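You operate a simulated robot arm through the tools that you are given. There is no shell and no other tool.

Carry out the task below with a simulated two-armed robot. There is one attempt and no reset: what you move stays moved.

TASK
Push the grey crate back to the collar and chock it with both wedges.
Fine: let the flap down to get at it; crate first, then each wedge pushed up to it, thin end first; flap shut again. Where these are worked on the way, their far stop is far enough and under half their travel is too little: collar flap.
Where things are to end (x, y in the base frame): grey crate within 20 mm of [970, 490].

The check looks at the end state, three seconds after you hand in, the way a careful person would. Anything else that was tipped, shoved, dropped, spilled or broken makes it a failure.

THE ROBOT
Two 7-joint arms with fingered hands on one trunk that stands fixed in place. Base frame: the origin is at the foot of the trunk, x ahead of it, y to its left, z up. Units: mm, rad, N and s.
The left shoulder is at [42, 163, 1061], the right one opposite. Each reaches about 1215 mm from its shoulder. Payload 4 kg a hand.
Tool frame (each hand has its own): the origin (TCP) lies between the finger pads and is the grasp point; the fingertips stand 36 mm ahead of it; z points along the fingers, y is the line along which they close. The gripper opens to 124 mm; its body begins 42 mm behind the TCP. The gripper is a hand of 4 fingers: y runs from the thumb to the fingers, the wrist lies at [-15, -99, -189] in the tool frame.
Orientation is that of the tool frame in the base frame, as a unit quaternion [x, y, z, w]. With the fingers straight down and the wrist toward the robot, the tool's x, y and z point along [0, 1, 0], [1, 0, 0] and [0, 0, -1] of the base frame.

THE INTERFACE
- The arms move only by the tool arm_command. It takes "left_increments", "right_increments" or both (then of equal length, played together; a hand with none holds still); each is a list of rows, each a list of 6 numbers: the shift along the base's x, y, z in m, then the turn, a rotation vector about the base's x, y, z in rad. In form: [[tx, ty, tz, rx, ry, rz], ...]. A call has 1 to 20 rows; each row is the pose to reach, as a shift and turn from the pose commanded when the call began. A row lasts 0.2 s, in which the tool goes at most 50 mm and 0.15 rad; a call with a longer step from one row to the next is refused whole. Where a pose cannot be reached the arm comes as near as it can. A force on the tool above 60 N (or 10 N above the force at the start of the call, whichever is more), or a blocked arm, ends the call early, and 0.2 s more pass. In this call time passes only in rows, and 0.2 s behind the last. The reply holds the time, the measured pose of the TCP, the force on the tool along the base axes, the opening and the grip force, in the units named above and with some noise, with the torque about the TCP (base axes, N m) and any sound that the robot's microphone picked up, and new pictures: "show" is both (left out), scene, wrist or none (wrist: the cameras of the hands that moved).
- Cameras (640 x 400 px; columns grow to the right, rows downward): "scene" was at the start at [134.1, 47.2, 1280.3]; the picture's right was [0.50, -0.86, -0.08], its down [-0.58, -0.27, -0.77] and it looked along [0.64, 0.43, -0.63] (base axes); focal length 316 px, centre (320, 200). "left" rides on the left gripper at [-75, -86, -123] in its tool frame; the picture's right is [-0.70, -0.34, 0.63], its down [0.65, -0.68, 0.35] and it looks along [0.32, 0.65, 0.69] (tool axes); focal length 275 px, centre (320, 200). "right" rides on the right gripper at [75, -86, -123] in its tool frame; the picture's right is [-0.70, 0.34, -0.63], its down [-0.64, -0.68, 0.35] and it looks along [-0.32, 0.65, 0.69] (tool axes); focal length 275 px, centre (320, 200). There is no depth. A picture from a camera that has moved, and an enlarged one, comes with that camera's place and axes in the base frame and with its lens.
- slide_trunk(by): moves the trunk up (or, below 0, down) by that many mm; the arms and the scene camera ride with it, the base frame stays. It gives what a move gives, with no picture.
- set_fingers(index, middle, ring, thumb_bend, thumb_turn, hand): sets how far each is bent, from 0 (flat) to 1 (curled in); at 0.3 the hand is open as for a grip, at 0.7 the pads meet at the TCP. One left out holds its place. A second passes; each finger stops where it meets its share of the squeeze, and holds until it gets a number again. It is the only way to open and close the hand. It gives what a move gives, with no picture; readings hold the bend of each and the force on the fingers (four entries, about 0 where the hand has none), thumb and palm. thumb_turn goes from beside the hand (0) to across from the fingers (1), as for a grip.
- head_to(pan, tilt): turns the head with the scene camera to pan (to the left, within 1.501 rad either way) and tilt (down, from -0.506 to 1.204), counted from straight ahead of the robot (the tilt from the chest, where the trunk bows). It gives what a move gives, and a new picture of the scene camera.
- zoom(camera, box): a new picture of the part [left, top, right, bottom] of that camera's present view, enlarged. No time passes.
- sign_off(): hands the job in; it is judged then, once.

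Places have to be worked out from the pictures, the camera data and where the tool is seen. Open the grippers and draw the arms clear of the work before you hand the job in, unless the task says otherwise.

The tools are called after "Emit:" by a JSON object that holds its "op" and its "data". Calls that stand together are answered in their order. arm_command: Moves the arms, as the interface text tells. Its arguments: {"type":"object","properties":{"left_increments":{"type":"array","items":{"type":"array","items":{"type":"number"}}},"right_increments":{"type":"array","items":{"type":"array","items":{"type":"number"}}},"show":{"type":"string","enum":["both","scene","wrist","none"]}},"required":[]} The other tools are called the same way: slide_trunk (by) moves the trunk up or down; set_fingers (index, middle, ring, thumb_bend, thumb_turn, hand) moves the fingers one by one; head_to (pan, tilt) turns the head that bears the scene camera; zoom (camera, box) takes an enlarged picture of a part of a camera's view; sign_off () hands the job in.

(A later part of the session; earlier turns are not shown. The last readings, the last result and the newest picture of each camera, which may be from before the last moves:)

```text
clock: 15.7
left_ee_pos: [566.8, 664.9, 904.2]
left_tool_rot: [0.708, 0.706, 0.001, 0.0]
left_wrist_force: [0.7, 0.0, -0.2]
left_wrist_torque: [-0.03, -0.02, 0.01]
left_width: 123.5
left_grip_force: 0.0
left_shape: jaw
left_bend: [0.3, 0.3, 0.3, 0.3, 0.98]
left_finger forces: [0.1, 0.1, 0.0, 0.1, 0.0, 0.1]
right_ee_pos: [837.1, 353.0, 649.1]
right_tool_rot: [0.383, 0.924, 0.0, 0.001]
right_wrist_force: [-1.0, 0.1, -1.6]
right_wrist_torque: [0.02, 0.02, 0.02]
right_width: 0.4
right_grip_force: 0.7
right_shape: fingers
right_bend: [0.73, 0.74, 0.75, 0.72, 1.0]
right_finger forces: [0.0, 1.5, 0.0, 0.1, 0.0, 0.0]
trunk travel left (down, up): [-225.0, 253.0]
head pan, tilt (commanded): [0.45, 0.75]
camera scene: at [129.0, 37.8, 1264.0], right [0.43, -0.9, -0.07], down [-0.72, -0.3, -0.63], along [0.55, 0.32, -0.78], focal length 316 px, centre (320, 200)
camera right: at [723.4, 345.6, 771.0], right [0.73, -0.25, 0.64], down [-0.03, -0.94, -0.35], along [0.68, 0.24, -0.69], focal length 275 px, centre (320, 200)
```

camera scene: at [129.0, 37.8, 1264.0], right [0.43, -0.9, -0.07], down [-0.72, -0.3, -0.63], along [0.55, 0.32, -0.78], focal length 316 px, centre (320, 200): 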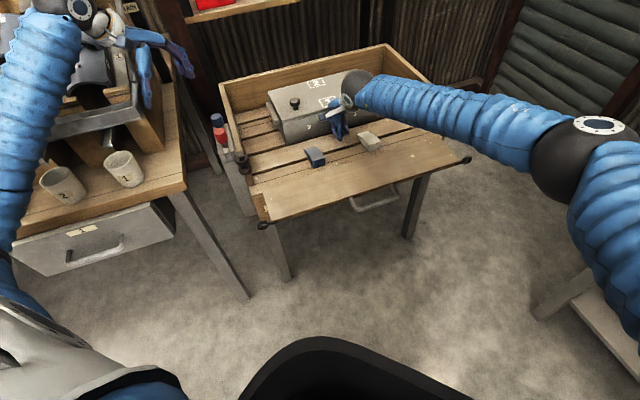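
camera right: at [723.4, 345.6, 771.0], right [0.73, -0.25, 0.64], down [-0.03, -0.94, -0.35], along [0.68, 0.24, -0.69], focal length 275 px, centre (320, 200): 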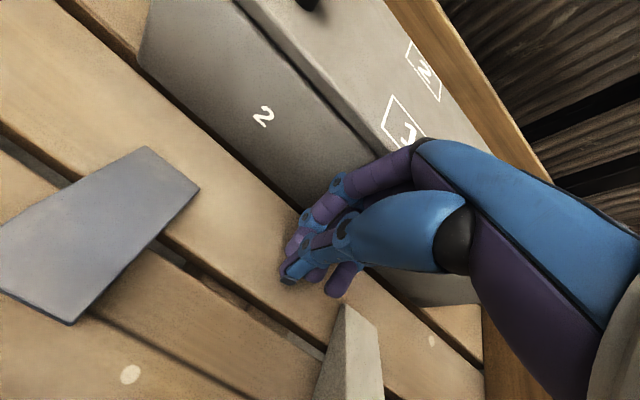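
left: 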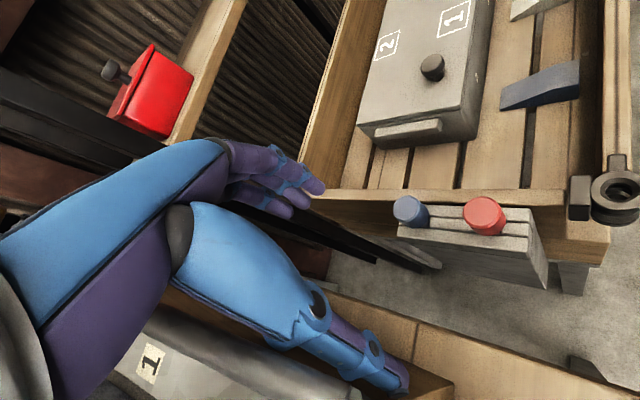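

Light contact has started (middle finger 1.5 N). I keep pushing slowly inward another 30 mm.

Emit:
{"op": "arm_command", "data": {"right_increments": [[0.005, 0.005, 0, 0, 0, 0], [0.01, 0.01, 0, 0, 0, 0], [0.015, 0.015, 0, 0, 0, 0], [0.021, 0.021, 0, 0, 0, 0]], "show": "both"}}

Emit:
{"op": "zoom", "data": {"camera": "scene", "box": [210, 30, 480, 230]}}

```text
clock: 16.7
left_ee_pos: [568.8, 665.5, 904.8]
left_tool_rot: [0.707, 0.707, 0.0, 0.0]
left_wrist_force: [-0.5, 0.1, -0.9]
left_wrist_torque: [0.0, -0.02, 0.02]
left_width: 123.7
left_grip_force: 0.1
left_shape: jaw
left_bend: [0.3, 0.3, 0.3, 0.3, 0.98]
left_finger forces: [0.0, 0.0, 0.0, 0.0, 0.0, 0.0]
right_ee_pos: [859.1, 375.1, 649.9]
right_tool_rot: [0.382, 0.924, 0.001, 0.0]
right_wrist_force: [-1.2, -0.4, -0.2]
right_wrist_torque: [-0.03, -0.02, -0.01]
right_width: 0.2
right_grip_force: 0.7
right_shape: fingers
right_bend: [0.73, 0.74, 0.75, 0.72, 1.0]
right_finger forces: [0.0, 1.4, 0.0, 0.0, 0.0, 0.1]
trunk travel left (down, up): [-225.0, 253.0]
head pan, tilt (commanded): [0.45, 0.75]
camera scene: at [128.9, 38.0, 1264.0], right [0.43, -0.9, -0.07], down [-0.72, -0.3, -0.63], along [0.55, 0.32, -0.78], focal length 316 px, centre (320, 200)
camera right: at [744.7, 366.1, 771.9], right [0.73, -0.25, 0.64], down [-0.03, -0.94, -0.35], along [0.68, 0.24, -0.69], focal length 275 px, centre (320, 200)
```

scene: 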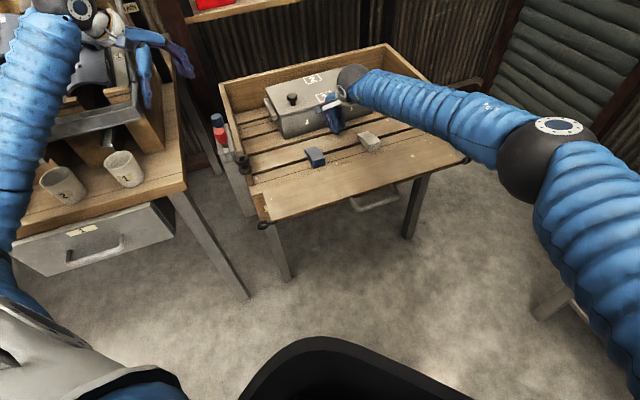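
right: 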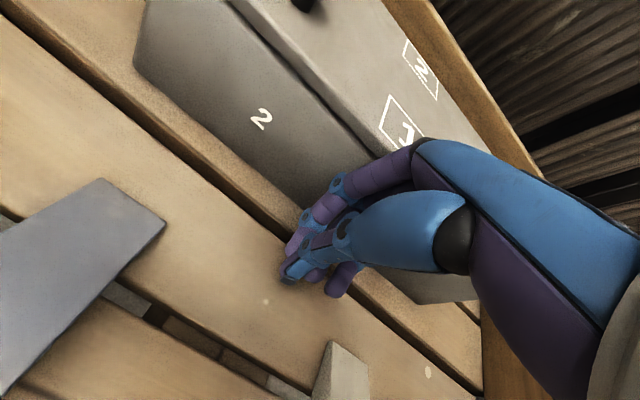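

```text
2.00 times, centred on (345, 130) of scene
camera zoom: at [128.9, 38.0, 1264.0], right [0.43, -0.9, -0.07], down [-0.72, -0.3, -0.63], along [0.55, 0.32, -0.78], focal length 632 px, centre (270, 340)
```

zoom: 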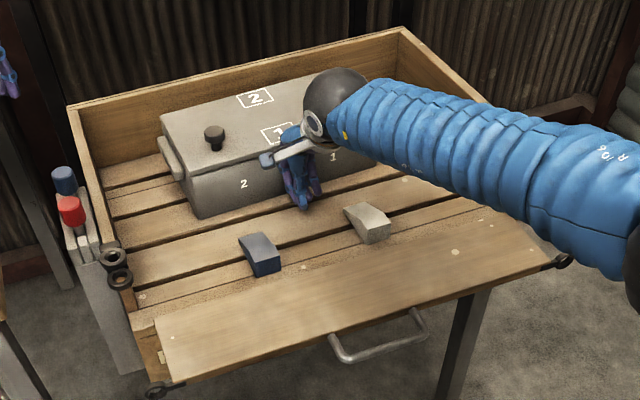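

The crate slides easily with almost no force and stays square. I check the remaining gap to the back wall in the left camera.

Emit:
{"op": "zoom", "data": {"camera": "left", "box": [240, 0, 640, 250]}}

```text
1.60 times, centred on (440, 125) of left
camera zoom: at [482.4, 590.9, 1028.3], right [-0.34, -0.7, -0.63], down [-0.68, 0.65, -0.35], along [0.65, 0.31, -0.69], focal length 440 px, centre (128, 320)
```

zoom: 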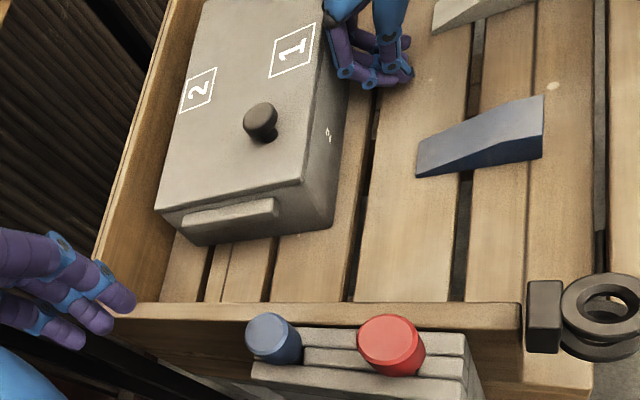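

The crate's centre is now estimated near [957, 473]; about 15–25 mm more to go. I push another 14 mm in small steps.

Emit:
{"op": "arm_command", "data": {"right_increments": [[0.004, 0.004, 0, 0, 0, 0], [0.007, 0.007, 0, 0, 0, 0], [0.01, 0.01, 0, 0, 0, 0]], "show": "both"}}

Emit:
{"op": "zoom", "data": {"camera": "left", "box": [240, 0, 640, 250]}}

Emit:
{"op": "zoom", "data": {"camera": "scene", "box": [210, 30, 410, 155]}}

```text
clock: 17.5
left_ee_pos: [567.7, 665.8, 904.9]
left_tool_rot: [0.707, 0.707, -0.001, 0.0]
left_wrist_force: [-0.6, -0.5, 0.2]
left_wrist_torque: [0.0, -0.03, 0.02]
left_width: 123.6
left_grip_force: 0.0
left_shape: jaw
left_bend: [0.3, 0.3, 0.3, 0.3, 0.98]
left_finger forces: [0.0, 0.1, 0.0, 0.0, 0.1, 0.0]
right_ee_pos: [866.9, 385.9, 650.6]
right_tool_rot: [0.383, 0.924, 0.0, 0.001]
right_wrist_force: [-0.9, -1.0, 0.0]
right_wrist_torque: [0.06, -0.02, 0.01]
right_width: 0.1
right_grip_force: 1.6
right_shape: fingers
right_bend: [0.73, 0.74, 0.75, 0.72, 1.0]
right_finger forces: [0.0, 2.3, 0.1, 0.0, 0.0, 0.1]
trunk travel left (down, up): [-225.0, 253.0]
head pan, tilt (commanded): [0.45, 0.75]
camera scene: at [128.9, 37.9, 1264.0], right [0.43, -0.9, -0.07], down [-0.72, -0.3, -0.63], along [0.55, 0.32, -0.78], focal length 316 px, centre (320, 200)
camera right: at [754.3, 376.7, 771.8], right [0.73, -0.25, 0.64], down [-0.03, -0.94, -0.35], along [0.68, 0.24, -0.69], focal length 275 px, centre (320, 200)
```

scene: 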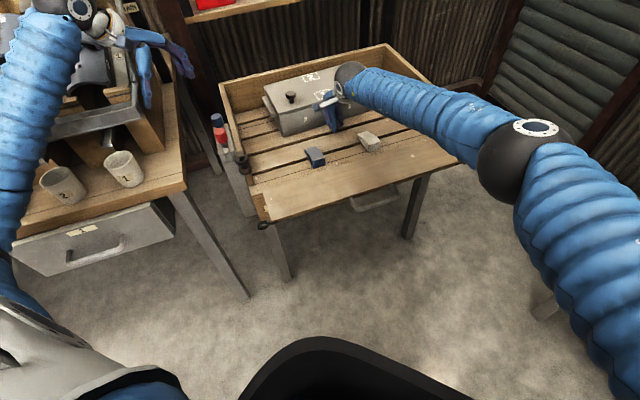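
right: 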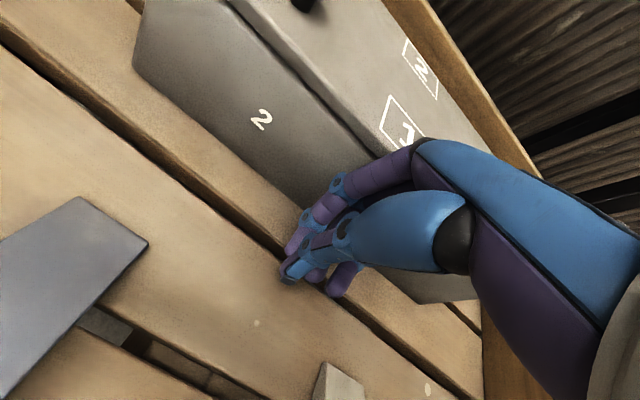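

```text
1.60 times, centred on (440, 125) of left
camera zoom: at [482.4, 590.8, 1028.3], right [-0.34, -0.7, -0.63], down [-0.68, 0.65, -0.35], along [0.65, 0.31, -0.69], focal length 440 px, centre (128, 320)
```

zoom: 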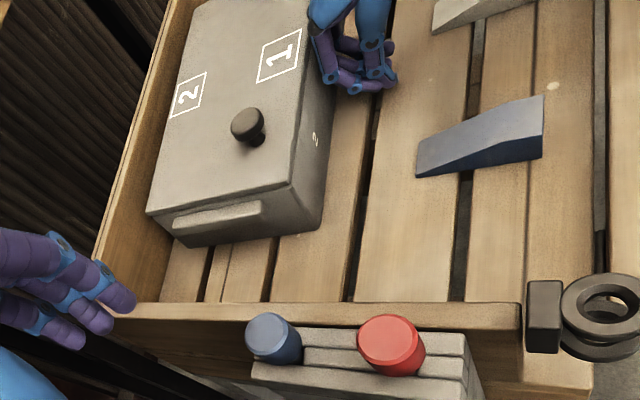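

```text
3.20 times, centred on (310, 92) of scene
camera zoom: at [128.9, 37.9, 1264.0], right [0.43, -0.9, -0.07], down [-0.72, -0.3, -0.63], along [0.55, 0.32, -0.78], focal length 1011 px, centre (352, 544)
```

zoom: 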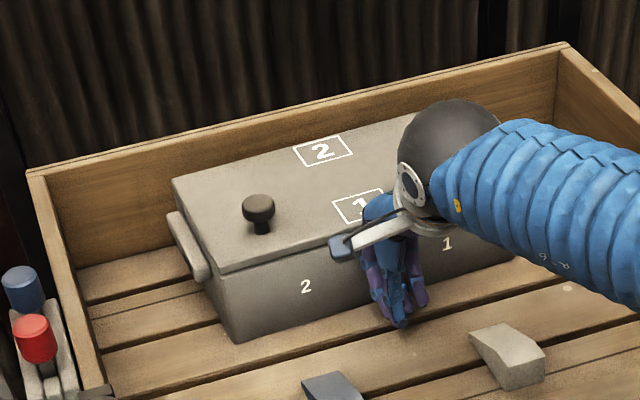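

The crate centre is now estimated near [965, 484], with roughly 15–20 mm gap left to the back wall. I push a further ~10 mm, watching for wall contact.

Emit:
{"op": "arm_command", "data": {"right_increments": [[0.0025, 0.0025, 0, 0, 0, 0], [0.005, 0.005, 0, 0, 0, 0], [0.0075, 0.0075, 0, 0, 0, 0]], "show": "wrist"}}

Emit:
{"op": "zoom", "data": {"camera": "left", "box": [300, 0, 500, 200]}}

Emit:
{"op": "zoom", "data": {"camera": "scene", "box": [210, 30, 410, 155]}}

```text
clock: 18.3
left_ee_pos: [568.2, 666.0, 905.9]
left_tool_rot: [0.707, 0.707, 0.001, 0.0]
left_wrist_force: [0.2, 0.0, 0.0]
left_wrist_torque: [0.01, -0.03, 0.01]
left_width: 123.6
left_grip_force: 0.0
left_shape: jaw
left_bend: [0.3, 0.3, 0.3, 0.3, 0.98]
left_finger forces: [0.1, 0.1, 0.1, 0.0, 0.0, 0.1]
right_ee_pos: [875.4, 393.2, 650.9]
right_tool_rot: [0.383, 0.924, 0.0, 0.001]
right_wrist_force: [-1.5, -1.3, -0.8]
right_wrist_torque: [-0.03, -0.02, 0.0]
right_width: 0.0
right_grip_force: 1.2
right_shape: fingers
right_bend: [0.73, 0.74, 0.75, 0.72, 1.0]
right_finger forces: [0.1, 1.6, 0.1, 0.0, 0.0, 0.0]
trunk travel left (down, up): [-225.0, 253.0]
head pan, tilt (commanded): [0.45, 0.75]
camera right: at [761.5, 383.8, 771.9], right [0.73, -0.25, 0.64], down [-0.03, -0.94, -0.35], along [0.68, 0.24, -0.69], focal length 275 px, centre (320, 200)
```

right: 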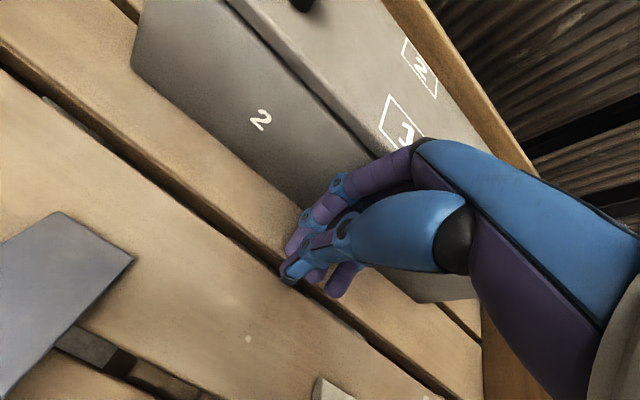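

```text
2.00 times, centred on (400, 100) of left
camera zoom: at [482.4, 590.8, 1028.3], right [-0.34, -0.7, -0.63], down [-0.68, 0.65, -0.35], along [0.65, 0.31, -0.69], focal length 551 px, centre (160, 400)
```

zoom: 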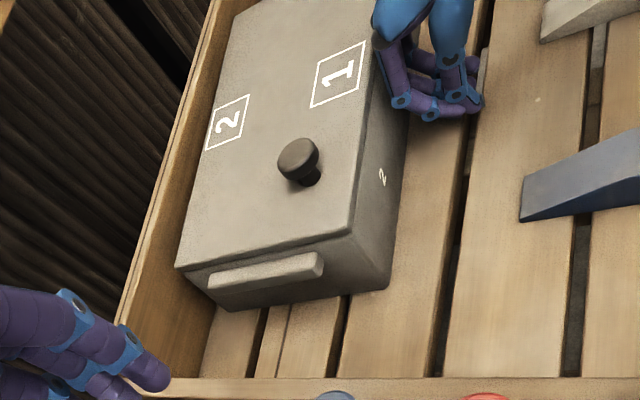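

```text
3.20 times, centred on (310, 92) of scene
camera zoom: at [129.0, 37.9, 1264.0], right [0.43, -0.9, -0.07], down [-0.72, -0.3, -0.63], along [0.55, 0.32, -0.78], focal length 1011 px, centre (352, 544)
```

zoom: 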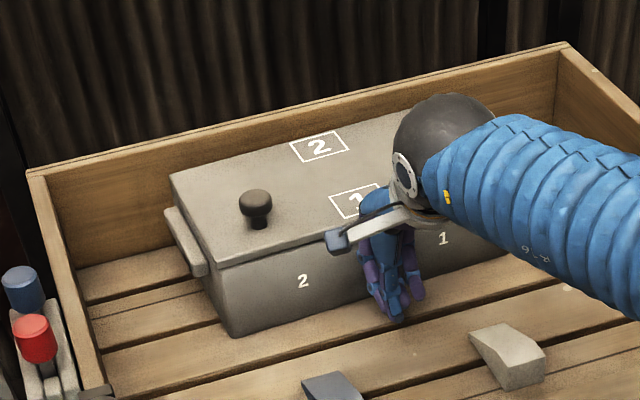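

The crate centre estimates come to about [971, 489], and it looks only a few mm from the back wall. I nudge another 4 mm to see whether it touches the collar.

Emit:
{"op": "arm_command", "data": {"right_increments": [[0.0015, 0.0015, 0, 0, 0, 0], [0.003, 0.003, 0, 0, 0, 0]], "show": "none"}}

Emit:
{"op": "zoom", "data": {"camera": "left", "box": [320, 50, 460, 190]}}

```text
clock: 18.9
left_ee_pos: [567.9, 667.0, 904.3]
left_tool_rot: [0.707, 0.708, 0.0, 0.001]
left_wrist_force: [0.3, -0.2, 1.4]
left_wrist_torque: [0.0, 0.0, -0.01]
left_width: 123.5
left_grip_force: 0.0
left_shape: jaw
left_bend: [0.3, 0.3, 0.3, 0.3, 0.98]
left_finger forces: [0.0, 0.1, 0.0, 0.0, 0.1, 0.0]
right_ee_pos: [878.4, 397.0, 650.6]
right_tool_rot: [0.382, 0.924, 0.0, 0.001]
right_wrist_force: [-3.6, -1.3, -0.2]
right_wrist_torque: [0.02, -0.05, 0.02]
right_width: 0.1
right_grip_force: 1.8
right_shape: fingers
right_bend: [0.73, 0.74, 0.75, 0.72, 1.0]
right_finger forces: [0.0, 4.0, 0.0, 0.0, 0.0, 0.0]
trunk travel left (down, up): [-225.0, 253.0]
head pan, tilt (commanded): [0.45, 0.75]
```

```text
2.86 times, centred on (390, 120) of left
camera zoom: at [482.2, 590.6, 1028.5], right [-0.34, -0.7, -0.63], down [-0.68, 0.65, -0.35], along [0.65, 0.31, -0.69], focal length 786 px, centre (120, 429)
```

zoom: 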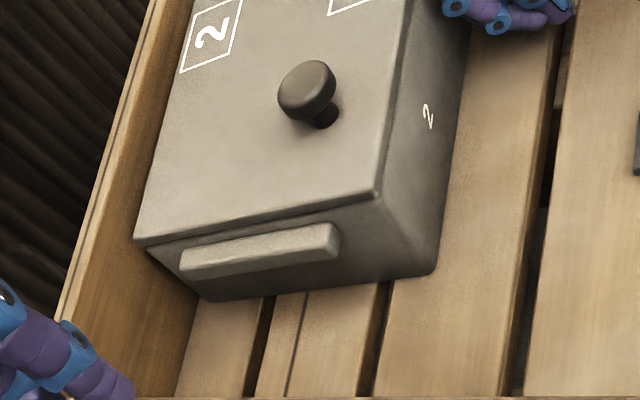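

The force rose slightly (4 N), consistent with the crate now resting near the back collar. I back off, lift over the blue wedge and set the hand down just in front of its thick end (about [693, 347]).

Emit:
{"op": "arm_command", "data": {"right_increments": [[-0.02, -0.02, 0, 0, 0, 0], [-0.042, -0.042, 0, 0, 0, 0], [-0.06, -0.06, 0.035, 0, 0, 0], [-0.07, -0.07, 0.07, 0, 0, 0], [-0.105, -0.07, 0.07, 0, 0, 0], [-0.14, -0.06, 0.07, 0, 0, 0], [-0.17, -0.053, 0.07, 0, 0, 0], [-0.1856, -0.0498, 0.07, 0, 0, 0]], "show": "both"}}

Emit:
{"op": "zoom", "data": {"camera": "left", "box": [340, 0, 640, 250]}}

Emit:
{"op": "zoom", "data": {"camera": "scene", "box": [210, 30, 480, 230]}}

```text
clock: 20.7
left_ee_pos: [568.0, 665.6, 904.2]
left_tool_rot: [0.708, 0.707, 0.0, 0.0]
left_wrist_force: [0.6, -0.2, 0.8]
left_wrist_torque: [-0.01, -0.03, -0.01]
left_width: 123.9
left_grip_force: 0.1
left_shape: jaw
left_bend: [0.3, 0.3, 0.3, 0.3, 0.98]
left_finger forces: [0.0, 0.1, 0.0, 0.1, 0.1, 0.0]
right_ee_pos: [690.8, 348.3, 720.5]
right_tool_rot: [0.384, 0.924, 0.001, 0.001]
right_wrist_force: [0.5, 0.0, -0.3]
right_wrist_torque: [0.0, -0.01, -0.01]
right_width: 0.0
right_grip_force: 0.0
right_shape: fingers
right_bend: [0.73, 0.74, 0.75, 0.72, 1.0]
right_finger forces: [0.0, 0.0, 0.0, 0.0, 0.0, 0.1]
trunk travel left (down, up): [-225.0, 253.0]
head pan, tilt (commanded): [0.45, 0.75]
camera scene: at [129.0, 37.8, 1264.0], right [0.43, -0.9, -0.07], down [-0.72, -0.3, -0.63], along [0.55, 0.32, -0.78], focal length 316 px, centre (320, 200)
camera right: at [578.1, 338.7, 842.1], right [0.73, -0.25, 0.64], down [-0.03, -0.94, -0.35], along [0.68, 0.24, -0.69], focal length 275 px, centre (320, 200)
```

scene: 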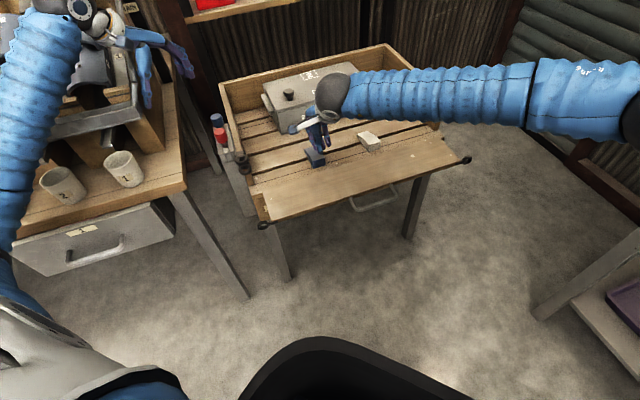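
right: 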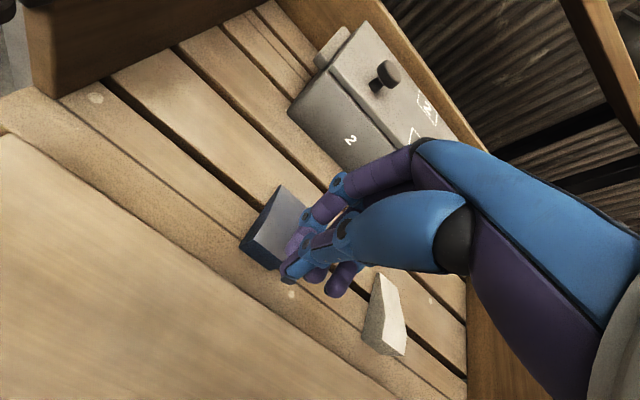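

```text
1.60 times, centred on (490, 125) of left
camera zoom: at [482.5, 590.6, 1028.3], right [-0.34, -0.7, -0.63], down [-0.68, 0.65, -0.35], along [0.65, 0.31, -0.69], focal length 440 px, centre (48, 320)
```

zoom: 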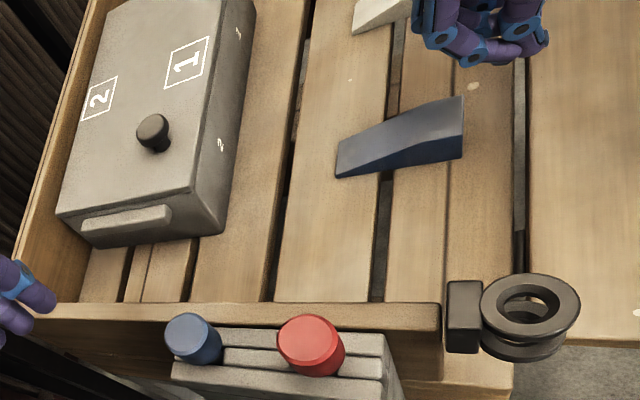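

```text
2.00 times, centred on (345, 130) of scene
camera zoom: at [129.0, 37.8, 1264.0], right [0.43, -0.9, -0.07], down [-0.72, -0.3, -0.63], along [0.55, 0.32, -0.78], focal length 632 px, centre (270, 340)
```

zoom: 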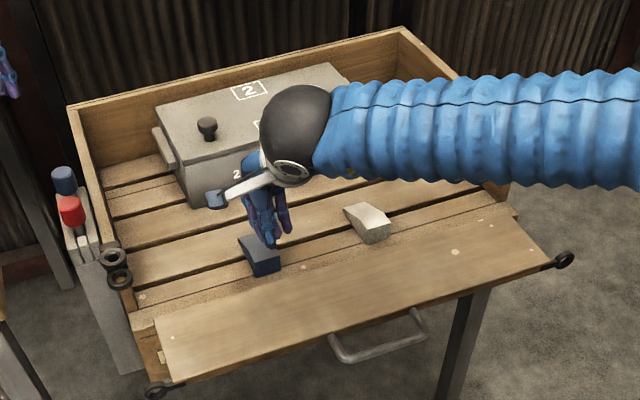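

The hand is just in front of the blue wedge's thick end at z≈720. I lower it to about z=654, keeping the tips above the lowered flap, and look.

Emit:
{"op": "arm_command", "data": {"right_increments": [[0, 0, -0.025, 0, 0, 0], [-0.001, -0.001, -0.05, 0, 0, 0], [-0.001, -0.001, -0.066, 0, 0, 0]], "show": "both"}}

Emit:
{"op": "zoom", "data": {"camera": "left", "box": [440, 0, 640, 160]}}

Emit:
{"op": "zoom", "data": {"camera": "scene", "box": [270, 90, 400, 190]}}

```text
clock: 21.5
left_ee_pos: [567.0, 665.0, 907.4]
left_tool_rot: [0.708, 0.707, 0.0, 0.0]
left_wrist_force: [0.6, -0.6, -0.2]
left_wrist_torque: [0.02, -0.02, -0.01]
left_width: 123.7
left_grip_force: 0.1
left_shape: jaw
left_bend: [0.3, 0.3, 0.3, 0.3, 0.98]
left_finger forces: [0.1, 0.0, 0.0, 0.0, 0.0, 0.1]
right_ee_pos: [691.3, 346.0, 656.8]
right_tool_rot: [0.382, 0.924, 0.002, 0.001]
right_wrist_force: [0.0, 0.0, 14.8]
right_wrist_torque: [-0.07, 0.09, 0.04]
right_width: 0.0
right_grip_force: 0.0
right_shape: fingers
right_bend: [0.73, 0.75, 0.75, 0.71, 1.0]
right_finger forces: [0.0, 0.1, 0.1, 0.1, 0.1, 0.1]
trunk travel left (down, up): [-225.0, 253.0]
head pan, tilt (commanded): [0.45, 0.75]
camera scene: at [127.6, 37.2, 1264.7], right [0.43, -0.9, -0.07], down [-0.72, -0.3, -0.63], along [0.55, 0.32, -0.77], focal length 316 px, centre (320, 200)
camera right: at [577.4, 336.4, 779.3], right [0.73, -0.25, 0.64], down [-0.02, -0.94, -0.35], along [0.69, 0.24, -0.69], focal length 275 px, centre (320, 200)
```

scene: 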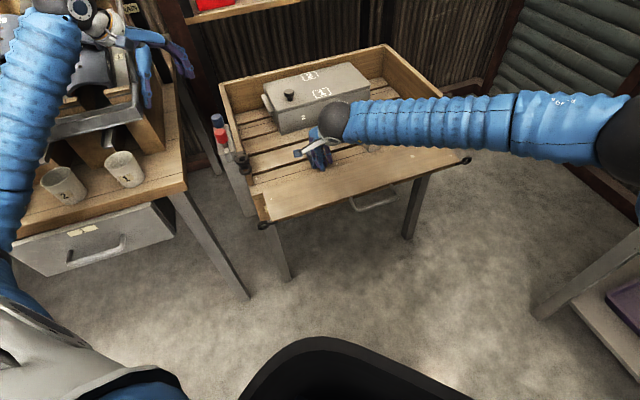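
right: 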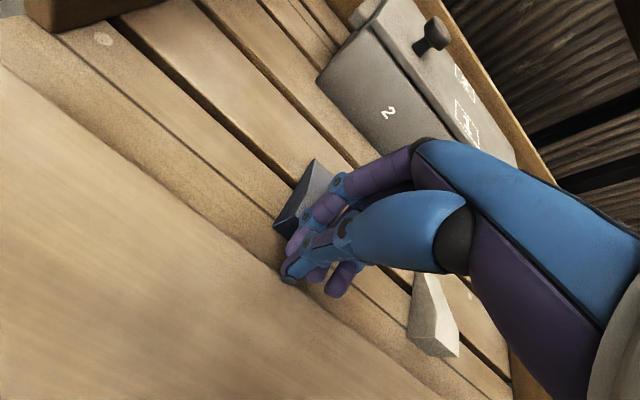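

```text
2.50 times, centred on (540, 80) of left
camera zoom: at [481.3, 590.3, 1029.8], right [-0.34, -0.7, -0.63], down [-0.68, 0.65, -0.35], along [0.65, 0.32, -0.69], focal length 688 px, centre (-230, 500)
```

zoom: 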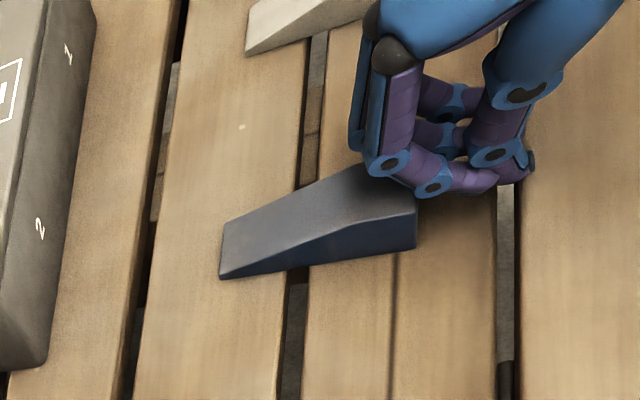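

```text
4.00 times, centred on (335, 140) of scene
camera zoom: at [127.6, 37.2, 1264.7], right [0.43, -0.9, -0.07], down [-0.72, -0.3, -0.63], along [0.55, 0.32, -0.77], focal length 1264 px, centre (260, 440)
```

zoom: 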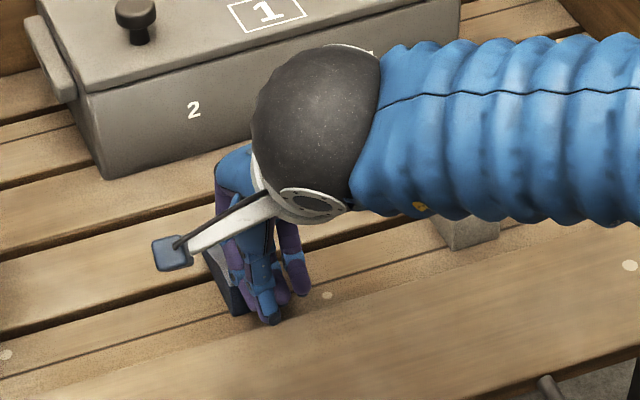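

The 15 N upward force and the left view show the bent knuckles resting on the wedge's thick top. I lift straight off and back away, then straighten the fingers (thumb tucked) so only fingertips go down behind the wedge.

Emit:
{"op": "arm_command", "data": {"right_increments": [[0, 0, 0.02, 0, 0, 0], [0, 0, 0.05, 0, 0, 0], [-0.015, -0.015, 0.075, 0, 0, 0], [-0.036, -0.036, 0.085, 0, 0, 0]], "show": "none"}}

Emit:
{"op": "set_fingers", "data": {"hand": "right", "index": 0.25, "middle": 0.25, "ring": 0.25, "thumb_bend": 0.75, "thumb_turn": 1.0}}

Emit:
{"op": "zoom", "data": {"camera": "left", "box": [440, 0, 640, 160]}}

Emit:
{"op": "zoom", "data": {"camera": "right", "box": [0, 0, 640, 400]}}

Emit:
{"op": "zoom", "data": {"camera": "scene", "box": [250, 60, 410, 190]}}

```text
clock: 22.5
left_ee_pos: [566.8, 665.0, 905.5]
left_tool_rot: [0.707, 0.708, 0.0, 0.0]
left_wrist_force: [0.3, 1.2, 0.8]
left_wrist_torque: [-0.03, 0.01, -0.02]
left_width: 123.8
left_grip_force: 0.0
left_shape: jaw
left_bend: [0.3, 0.3, 0.3, 0.3, 0.98]
left_finger forces: [0.1, 0.0, 0.0, 0.0, 0.0, 0.0]
right_ee_pos: [655.2, 309.7, 739.6]
right_tool_rot: [0.382, 0.924, 0.0, 0.002]
right_wrist_force: [0.2, 0.1, -0.1]
right_wrist_torque: [-0.03, 0.0, -0.02]
right_width: 0.0
right_grip_force: 0.0
right_shape: fingers
right_bend: [0.73, 0.75, 0.75, 0.71, 1.0]
right_finger forces: [0.1, 0.0, 0.0, 0.1, 0.0, 0.1]
trunk travel left (down, up): [-225.0, 253.0]
head pan, tilt (commanded): [0.45, 0.75]
```

```text
clock: 23.5
left_ee_pos: [568.3, 664.6, 905.0]
left_tool_rot: [0.707, 0.707, 0.0, -0.001]
left_wrist_force: [0.4, -0.7, 0.0]
left_wrist_torque: [0.04, 0.03, -0.03]
left_width: 123.7
left_grip_force: 0.0
left_shape: jaw
left_bend: [0.3, 0.3, 0.3, 0.3, 0.98]
left_finger forces: [0.0, 0.0, 0.0, 0.0, 0.0, 0.0]
right_ee_pos: [655.4, 308.3, 739.3]
right_tool_rot: [0.382, 0.924, 0.001, 0.001]
right_wrist_force: [-0.4, -0.1, 0.2]
right_wrist_torque: [0.02, 0.02, 0.01]
right_width: 59.2
right_grip_force: 0.0
right_shape: fingers
right_bend: [0.25, 0.25, 0.25, 0.75, 1.0]
right_finger forces: [0.0, 0.0, 0.0, 0.0, 0.1, 0.1]
trunk travel left (down, up): [-225.0, 253.0]
head pan, tilt (commanded): [0.45, 0.75]
```

```text
2.50 times, centred on (540, 80) of left
camera zoom: at [482.5, 590.7, 1028.3], right [-0.34, -0.7, -0.63], down [-0.68, 0.65, -0.35], along [0.65, 0.31, -0.69], focal length 688 px, centre (-230, 500)
```

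zoom: 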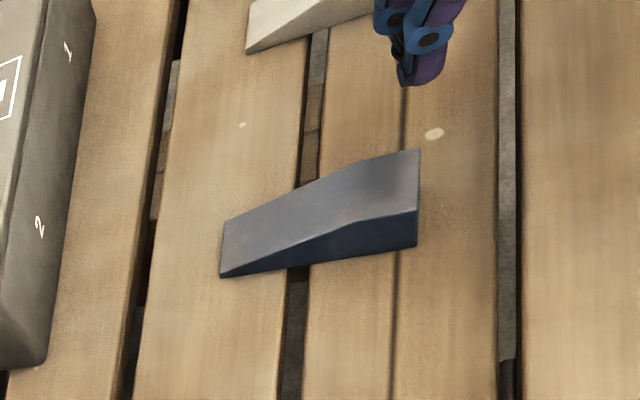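

```text
1.00 times, centred on (320, 200) of right (not enlarged: the box is as wide or as high as the picture)
camera zoom: at [541.5, 300.4, 860.4], right [0.73, -0.25, 0.64], down [-0.03, -0.94, -0.35], along [0.68, 0.24, -0.69], focal length 275 px, centre (320, 200)
```

zoom: 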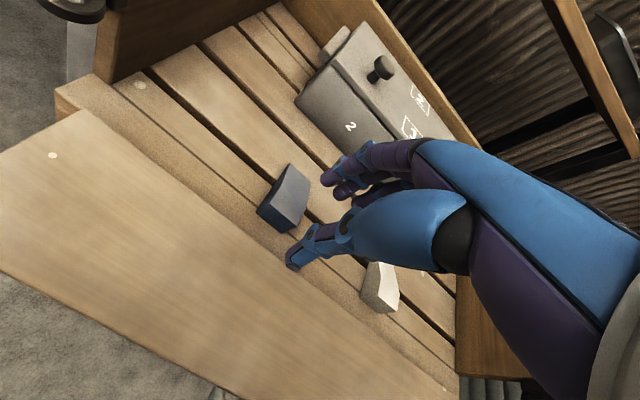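

```text
3.08 times, centred on (330, 125) of scene
camera zoom: at [129.1, 37.8, 1264.0], right [0.43, -0.9, -0.07], down [-0.72, -0.3, -0.63], along [0.55, 0.32, -0.78], focal length 972 px, centre (289, 431)
```

zoom: 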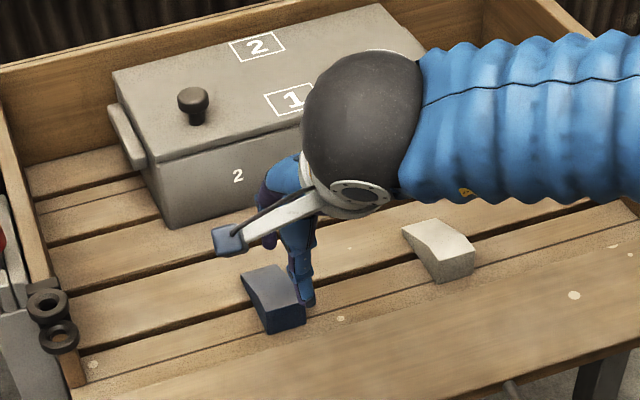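

The wedge is unmoved. The straightened fingertips are about 79 mm ahead of the TCP, so I curl the thumb away, step back ~24 mm and lower so the tips come down in the gap behind the wedge.

Emit:
{"op": "set_fingers", "data": {"hand": "right", "thumb_bend": 1.0}}

Emit:
{"op": "arm_command", "data": {"right_increments": [[-0.01, -0.01, -0.01, 0, 0, 0], [-0.019, -0.019, -0.03, 0, 0, 0], [-0.019, -0.019, -0.06, 0, 0, 0]], "show": "both"}}

Emit:
{"op": "zoom", "data": {"camera": "left", "box": [440, 0, 640, 160]}}

Emit:
{"op": "zoom", "data": {"camera": "scene", "box": [250, 60, 410, 190]}}

```text
clock: 24.5
left_ee_pos: [567.9, 664.9, 904.7]
left_tool_rot: [0.708, 0.707, 0.0, 0.0]
left_wrist_force: [-0.6, 0.2, -0.2]
left_wrist_torque: [0.04, 0.0, 0.02]
left_width: 123.6
left_grip_force: 0.0
left_shape: jaw
left_bend: [0.3, 0.3, 0.3, 0.3, 0.98]
left_finger forces: [0.1, 0.1, 0.0, 0.1, 0.1, 0.0]
right_ee_pos: [655.5, 310.0, 738.3]
right_tool_rot: [0.382, 0.924, 0.001, 0.001]
right_wrist_force: [-0.6, -0.2, 0.0]
right_wrist_torque: [0.01, -0.03, -0.01]
right_width: 15.1
right_grip_force: 0.0
right_shape: fingers
right_bend: [0.25, 0.25, 0.25, 1.0, 1.0]
right_finger forces: [0.1, 0.0, 0.0, 0.0, 0.0, 0.1]
trunk travel left (down, up): [-225.0, 253.0]
head pan, tilt (commanded): [0.45, 0.75]
```

```text
clock: 25.3
left_ee_pos: [567.0, 666.3, 904.8]
left_tool_rot: [0.706, 0.708, -0.001, -0.001]
left_wrist_force: [0.4, -0.4, -0.8]
left_wrist_torque: [-0.01, 0.0, 0.01]
left_width: 123.6
left_grip_force: 0.0
left_shape: jaw
left_bend: [0.3, 0.3, 0.3, 0.3, 0.98]
left_finger forces: [0.0, 0.1, 0.1, 0.1, 0.0, 0.1]
right_ee_pos: [637.6, 290.7, 677.7]
right_tool_rot: [0.383, 0.924, 0.0, 0.001]
right_wrist_force: [-0.8, -0.2, -0.3]
right_wrist_torque: [-0.01, 0.01, -0.03]
right_width: 15.0
right_grip_force: 0.1
right_shape: fingers
right_bend: [0.25, 0.25, 0.25, 1.0, 1.0]
right_finger forces: [0.0, 0.0, 0.1, 0.0, 0.1, 0.1]
trunk travel left (down, up): [-225.0, 253.0]
head pan, tilt (commanded): [0.45, 0.75]
camera scene: at [129.7, 37.9, 1263.8], right [0.43, -0.9, -0.07], down [-0.72, -0.3, -0.63], along [0.55, 0.32, -0.78], focal length 316 px, centre (320, 200)
camera right: at [523.0, 281.9, 799.2], right [0.73, -0.25, 0.64], down [-0.03, -0.94, -0.35], along [0.68, 0.24, -0.69], focal length 275 px, centre (320, 200)
```

scene: 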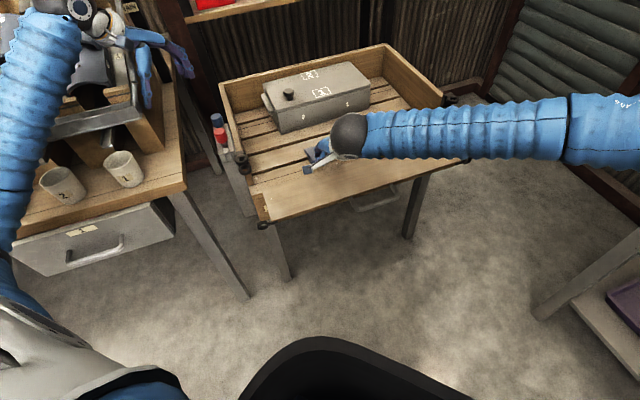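
right: 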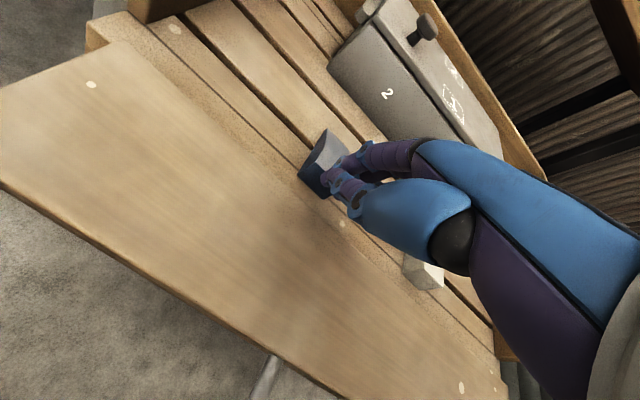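

```text
2.50 times, centred on (540, 80) of left
camera zoom: at [483.0, 590.8, 1027.9], right [-0.34, -0.7, -0.63], down [-0.68, 0.65, -0.35], along [0.65, 0.31, -0.69], focal length 688 px, centre (-230, 500)
```

zoom: 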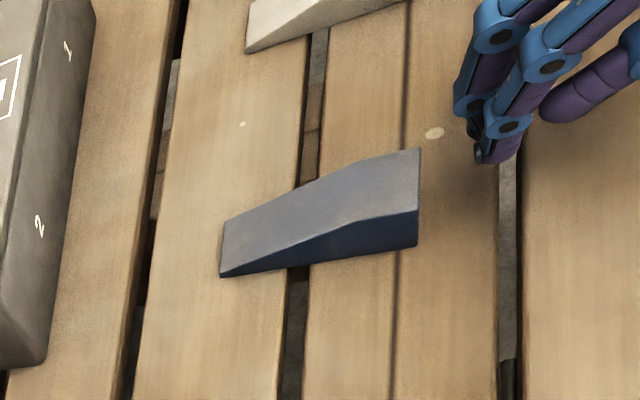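

```text
3.08 times, centred on (330, 125) of scene
camera zoom: at [129.7, 37.9, 1263.8], right [0.43, -0.9, -0.07], down [-0.72, -0.3, -0.63], along [0.55, 0.32, -0.78], focal length 972 px, centre (289, 431)
```

zoom: 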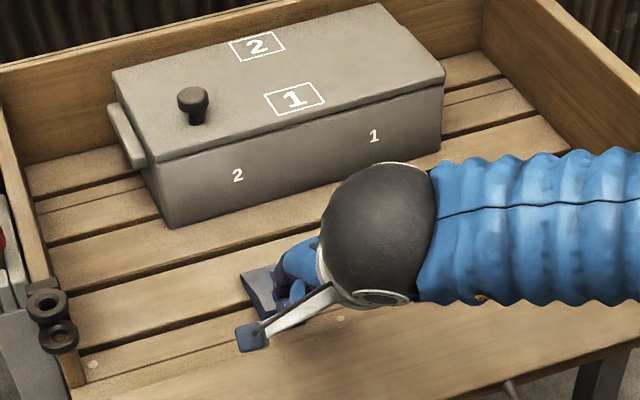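

The fingertips are now in the gap behind the blue wedge (left view), and the crate lid triangulates to a centre near [964, 495] – within tolerance. I lower the tips to just above the deck.

Emit:
{"op": "arm_command", "data": {"right_increments": [[0, 0, -0.01, 0, 0, 0], [0, 0, -0.02, 0, 0, 0], [0, 0, -0.028, 0, 0, 0]], "show": "none"}}

Emit:
{"op": "zoom", "data": {"camera": "left", "box": [440, 0, 640, 160]}}

Emit:
{"op": "zoom", "data": {"camera": "right", "box": [200, 60, 480, 300]}}

```text
clock: 26.1
left_ee_pos: [567.7, 665.8, 905.8]
left_tool_rot: [0.707, 0.707, 0.0, 0.0]
left_wrist_force: [0.0, -1.3, 0.4]
left_wrist_torque: [0.03, 0.01, 0.02]
left_width: 123.6
left_grip_force: 0.0
left_shape: jaw
left_bend: [0.3, 0.3, 0.3, 0.3, 0.98]
left_finger forces: [0.0, 0.0, 0.0, 0.0, 0.1, 0.0]
right_ee_pos: [636.7, 289.9, 651.3]
right_tool_rot: [0.382, 0.924, 0.0, 0.002]
right_wrist_force: [-0.2, 0.6, -0.2]
right_wrist_torque: [0.03, 0.03, -0.01]
right_width: 14.9
right_grip_force: 0.1
right_shape: fingers
right_bend: [0.25, 0.25, 0.25, 1.0, 1.0]
right_finger forces: [0.0, 0.1, 0.0, 0.1, 0.0, 0.0]
trunk travel left (down, up): [-225.0, 253.0]
head pan, tilt (commanded): [0.45, 0.75]
```

```text
2.50 times, centred on (540, 80) of left
camera zoom: at [482.6, 590.7, 1028.3], right [-0.34, -0.7, -0.63], down [-0.68, 0.65, -0.35], along [0.65, 0.31, -0.69], focal length 688 px, centre (-230, 500)
```

zoom: 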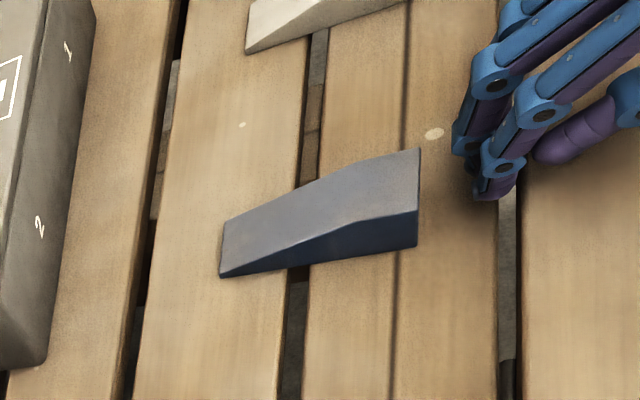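

```text
1.67 times, centred on (340, 180) of right
camera zoom: at [522.7, 281.2, 772.6], right [0.73, -0.25, 0.64], down [-0.03, -0.94, -0.35], along [0.68, 0.24, -0.69], focal length 459 px, centre (287, 233)
```

zoom: 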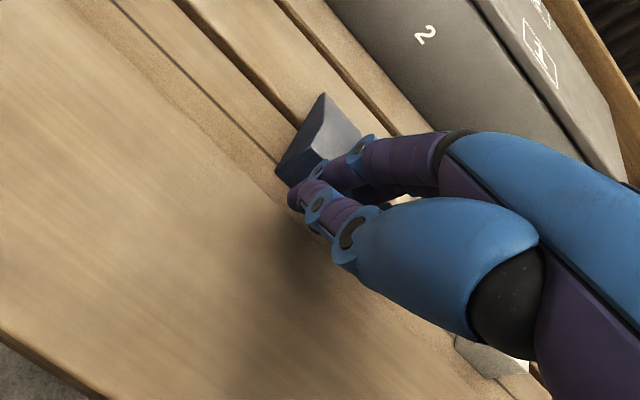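

The nearest fingertip lines up with the wedge centre, so the middle finger is ~12 mm too far right. I shift 12 mm left along the flap direction, then push inward about 55 mm.

Emit:
{"op": "arm_command", "data": {"right_increments": [[-0.0085, 0.0085, 0, 0, 0, 0], [-0.0014, 0.0156, 0, 0, 0, 0], [0.0057, 0.0227, 0, 0, 0, 0], [0.0127, 0.0297, 0, 0, 0, 0], [0.0198, 0.0368, 0, 0, 0, 0], [0.0269, 0.0439, 0, 0, 0, 0]], "show": "none"}}

Emit:
{"op": "zoom", "data": {"camera": "left", "box": [400, 0, 640, 180]}}

Emit:
{"op": "zoom", "data": {"camera": "right", "box": [200, 60, 480, 300]}}

```text
clock: 27.5
left_ee_pos: [567.9, 666.2, 904.9]
left_tool_rot: [0.707, 0.707, 0.001, 0.0]
left_wrist_force: [-0.4, 0.8, 0.1]
left_wrist_torque: [0.02, 0.02, -0.03]
left_width: 123.9
left_grip_force: 0.0
left_shape: jaw
left_bend: [0.3, 0.3, 0.3, 0.3, 0.98]
left_finger forces: [0.1, 0.1, 0.1, 0.1, 0.0, 0.0]
right_ee_pos: [663.0, 335.0, 652.4]
right_tool_rot: [0.383, 0.924, 0.0, 0.001]
right_wrist_force: [0.1, -0.4, -0.2]
right_wrist_torque: [-0.04, -0.03, 0.03]
right_width: 15.0
right_grip_force: 0.4
right_shape: fingers
right_bend: [0.25, 0.25, 0.25, 1.0, 1.0]
right_finger forces: [0.0, 0.1, 0.1, 0.1, 0.0, 0.0]
trunk travel left (down, up): [-225.0, 253.0]
head pan, tilt (commanded): [0.45, 0.75]
```

```text
2.22 times, centred on (520, 90) of left
camera zoom: at [482.5, 590.7, 1028.3], right [-0.34, -0.7, -0.63], down [-0.68, 0.65, -0.35], along [0.65, 0.31, -0.69], focal length 612 px, centre (-124, 444)
```

zoom: 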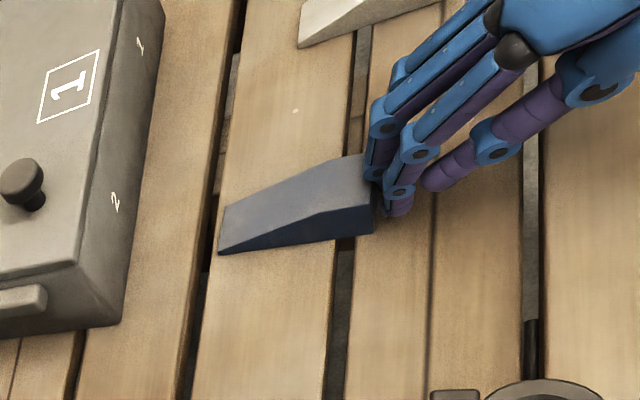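

```text
1.67 times, centred on (340, 180) of right
camera zoom: at [549.8, 325.1, 773.3], right [0.73, -0.25, 0.64], down [-0.03, -0.94, -0.35], along [0.68, 0.24, -0.69], focal length 459 px, centre (287, 233)
```

zoom: 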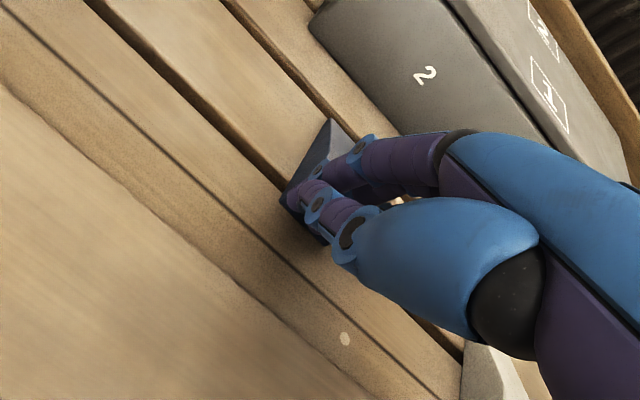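

The wedge slides straight ahead with no measurable force. About 65 mm remain to the crate; I push another 48 mm.

Emit:
{"op": "arm_command", "data": {"right_increments": [[0.0071, 0.0071, 0, 0, 0, 0], [0.0141, 0.0141, 0, 0, 0, 0], [0.0212, 0.0212, 0, 0, 0, 0], [0.0283, 0.0283, 0, 0, 0, 0], [0.034, 0.034, 0, 0, 0, 0]], "show": "none"}}

Emit:
{"op": "zoom", "data": {"camera": "left", "box": [400, 0, 640, 180]}}

Emit:
{"op": "zoom", "data": {"camera": "right", "box": [200, 60, 480, 300]}}

```text
clock: 28.7
left_ee_pos: [567.6, 665.2, 903.5]
left_tool_rot: [0.707, 0.707, 0.0, 0.0]
left_wrist_force: [0.3, 0.4, 0.5]
left_wrist_torque: [-0.01, 0.02, 0.02]
left_width: 123.8
left_grip_force: 0.1
left_shape: jaw
left_bend: [0.3, 0.3, 0.3, 0.3, 0.98]
left_finger forces: [0.0, 0.0, 0.1, 0.0, 0.0, 0.0]
right_ee_pos: [698.1, 368.6, 651.9]
right_tool_rot: [0.382, 0.924, 0.001, 0.002]
right_wrist_force: [-0.2, -1.1, -0.2]
right_wrist_torque: [0.04, -0.01, 0.04]
right_width: 14.9
right_grip_force: 0.1
right_shape: fingers
right_bend: [0.25, 0.25, 0.25, 1.0, 1.0]
right_finger forces: [0.0, 0.3, 0.0, 0.0, 0.0, 0.0]
trunk travel left (down, up): [-225.0, 253.0]
head pan, tilt (commanded): [0.45, 0.75]
```

```text
2.22 times, centred on (520, 90) of left
camera zoom: at [482.5, 590.8, 1028.3], right [-0.34, -0.7, -0.63], down [-0.68, 0.65, -0.35], along [0.65, 0.31, -0.69], focal length 612 px, centre (-124, 444)
```

zoom: 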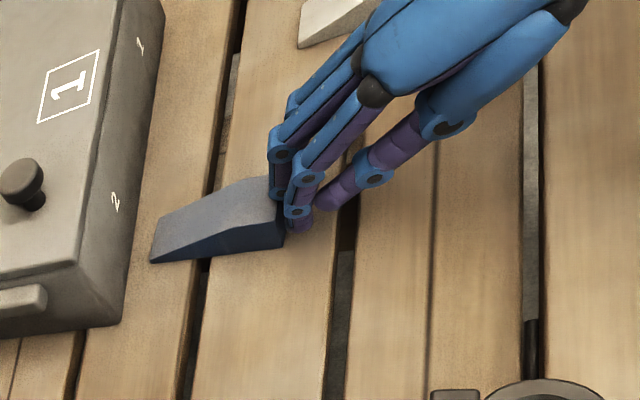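

```text
1.67 times, centred on (340, 180) of right
camera zoom: at [584.4, 359.1, 772.9], right [0.73, -0.25, 0.64], down [-0.03, -0.94, -0.35], along [0.68, 0.24, -0.69], focal length 459 px, centre (287, 233)
```

zoom: 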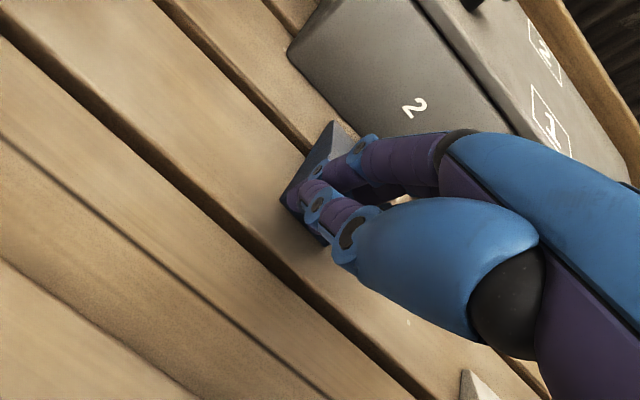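

A gap of about 15 mm remains between the thin end and the crate. I push 11 mm more and check.

Emit:
{"op": "arm_command", "data": {"right_increments": [[0.004, 0.004, 0, 0, 0, 0], [0.008, 0.008, 0, 0, 0, 0]], "show": "none"}}

Emit:
{"op": "zoom", "data": {"camera": "left", "box": [420, 30, 560, 150]}}

```text
clock: 29.3
left_ee_pos: [567.2, 665.3, 904.2]
left_tool_rot: [0.707, 0.707, -0.001, 0.0]
left_wrist_force: [-0.5, -0.1, -0.7]
left_wrist_torque: [0.05, 0.02, -0.01]
left_width: 123.8
left_grip_force: 0.0
left_shape: jaw
left_bend: [0.3, 0.3, 0.3, 0.3, 0.98]
left_finger forces: [0.1, 0.0, 0.1, 0.0, 0.0, 0.0]
right_ee_pos: [707.4, 375.8, 652.4]
right_tool_rot: [0.383, 0.924, 0.0, 0.001]
right_wrist_force: [-0.3, 0.3, 0.1]
right_wrist_torque: [0.0, -0.04, 0.01]
right_width: 14.8
right_grip_force: 0.1
right_shape: fingers
right_bend: [0.25, 0.25, 0.25, 1.0, 1.0]
right_finger forces: [0.0, 0.3, 0.1, 0.1, 0.0, 0.0]
trunk travel left (down, up): [-225.0, 253.0]
head pan, tilt (commanded): [0.45, 0.75]
```

```text
3.33 times, centred on (490, 90) of left
camera zoom: at [482.5, 590.6, 1028.4], right [-0.34, -0.7, -0.63], down [-0.68, 0.65, -0.35], along [0.65, 0.31, -0.69], focal length 918 px, centre (-247, 567)
```

zoom: 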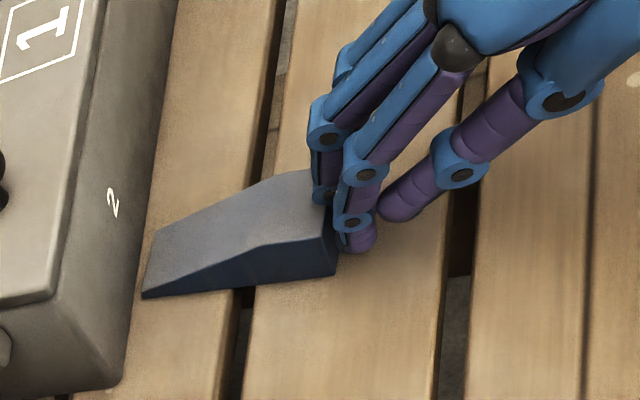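

About 7 mm gap left. I push 7 mm further.

Emit:
{"op": "arm_command", "data": {"right_increments": [[0.0025, 0.0025, 0, 0, 0, 0], [0.005, 0.005, 0, 0, 0, 0]], "show": "none"}}

Emit:
{"op": "zoom", "data": {"camera": "left", "box": [420, 30, 560, 150]}}

```text
clock: 29.9
left_ee_pos: [567.7, 665.8, 905.1]
left_tool_rot: [0.708, 0.707, 0.0, 0.001]
left_wrist_force: [-0.4, 0.3, 0.5]
left_wrist_torque: [0.0, 0.02, 0.0]
left_width: 123.7
left_grip_force: 0.1
left_shape: jaw
left_bend: [0.3, 0.3, 0.3, 0.3, 0.98]
left_finger forces: [0.1, 0.1, 0.0, 0.0, 0.1, 0.0]
right_ee_pos: [711.5, 381.4, 651.3]
right_tool_rot: [0.383, 0.924, 0.001, 0.001]
right_wrist_force: [-1.1, -1.5, 1.3]
right_wrist_torque: [0.12, -0.09, -0.03]
right_width: 15.1
right_grip_force: 1.5
right_shape: fingers
right_bend: [0.25, 0.26, 0.25, 1.0, 1.0]
right_finger forces: [0.1, 3.0, 0.0, 0.1, 0.0, 0.1]
trunk travel left (down, up): [-225.0, 253.0]
head pan, tilt (commanded): [0.45, 0.75]
```

```text
3.33 times, centred on (490, 90) of left
camera zoom: at [482.3, 590.5, 1028.6], right [-0.34, -0.7, -0.63], down [-0.68, 0.65, -0.35], along [0.65, 0.31, -0.69], focal length 918 px, centre (-247, 567)
```

zoom: 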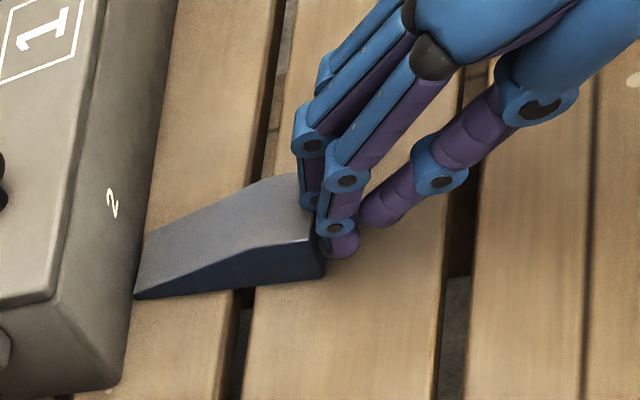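

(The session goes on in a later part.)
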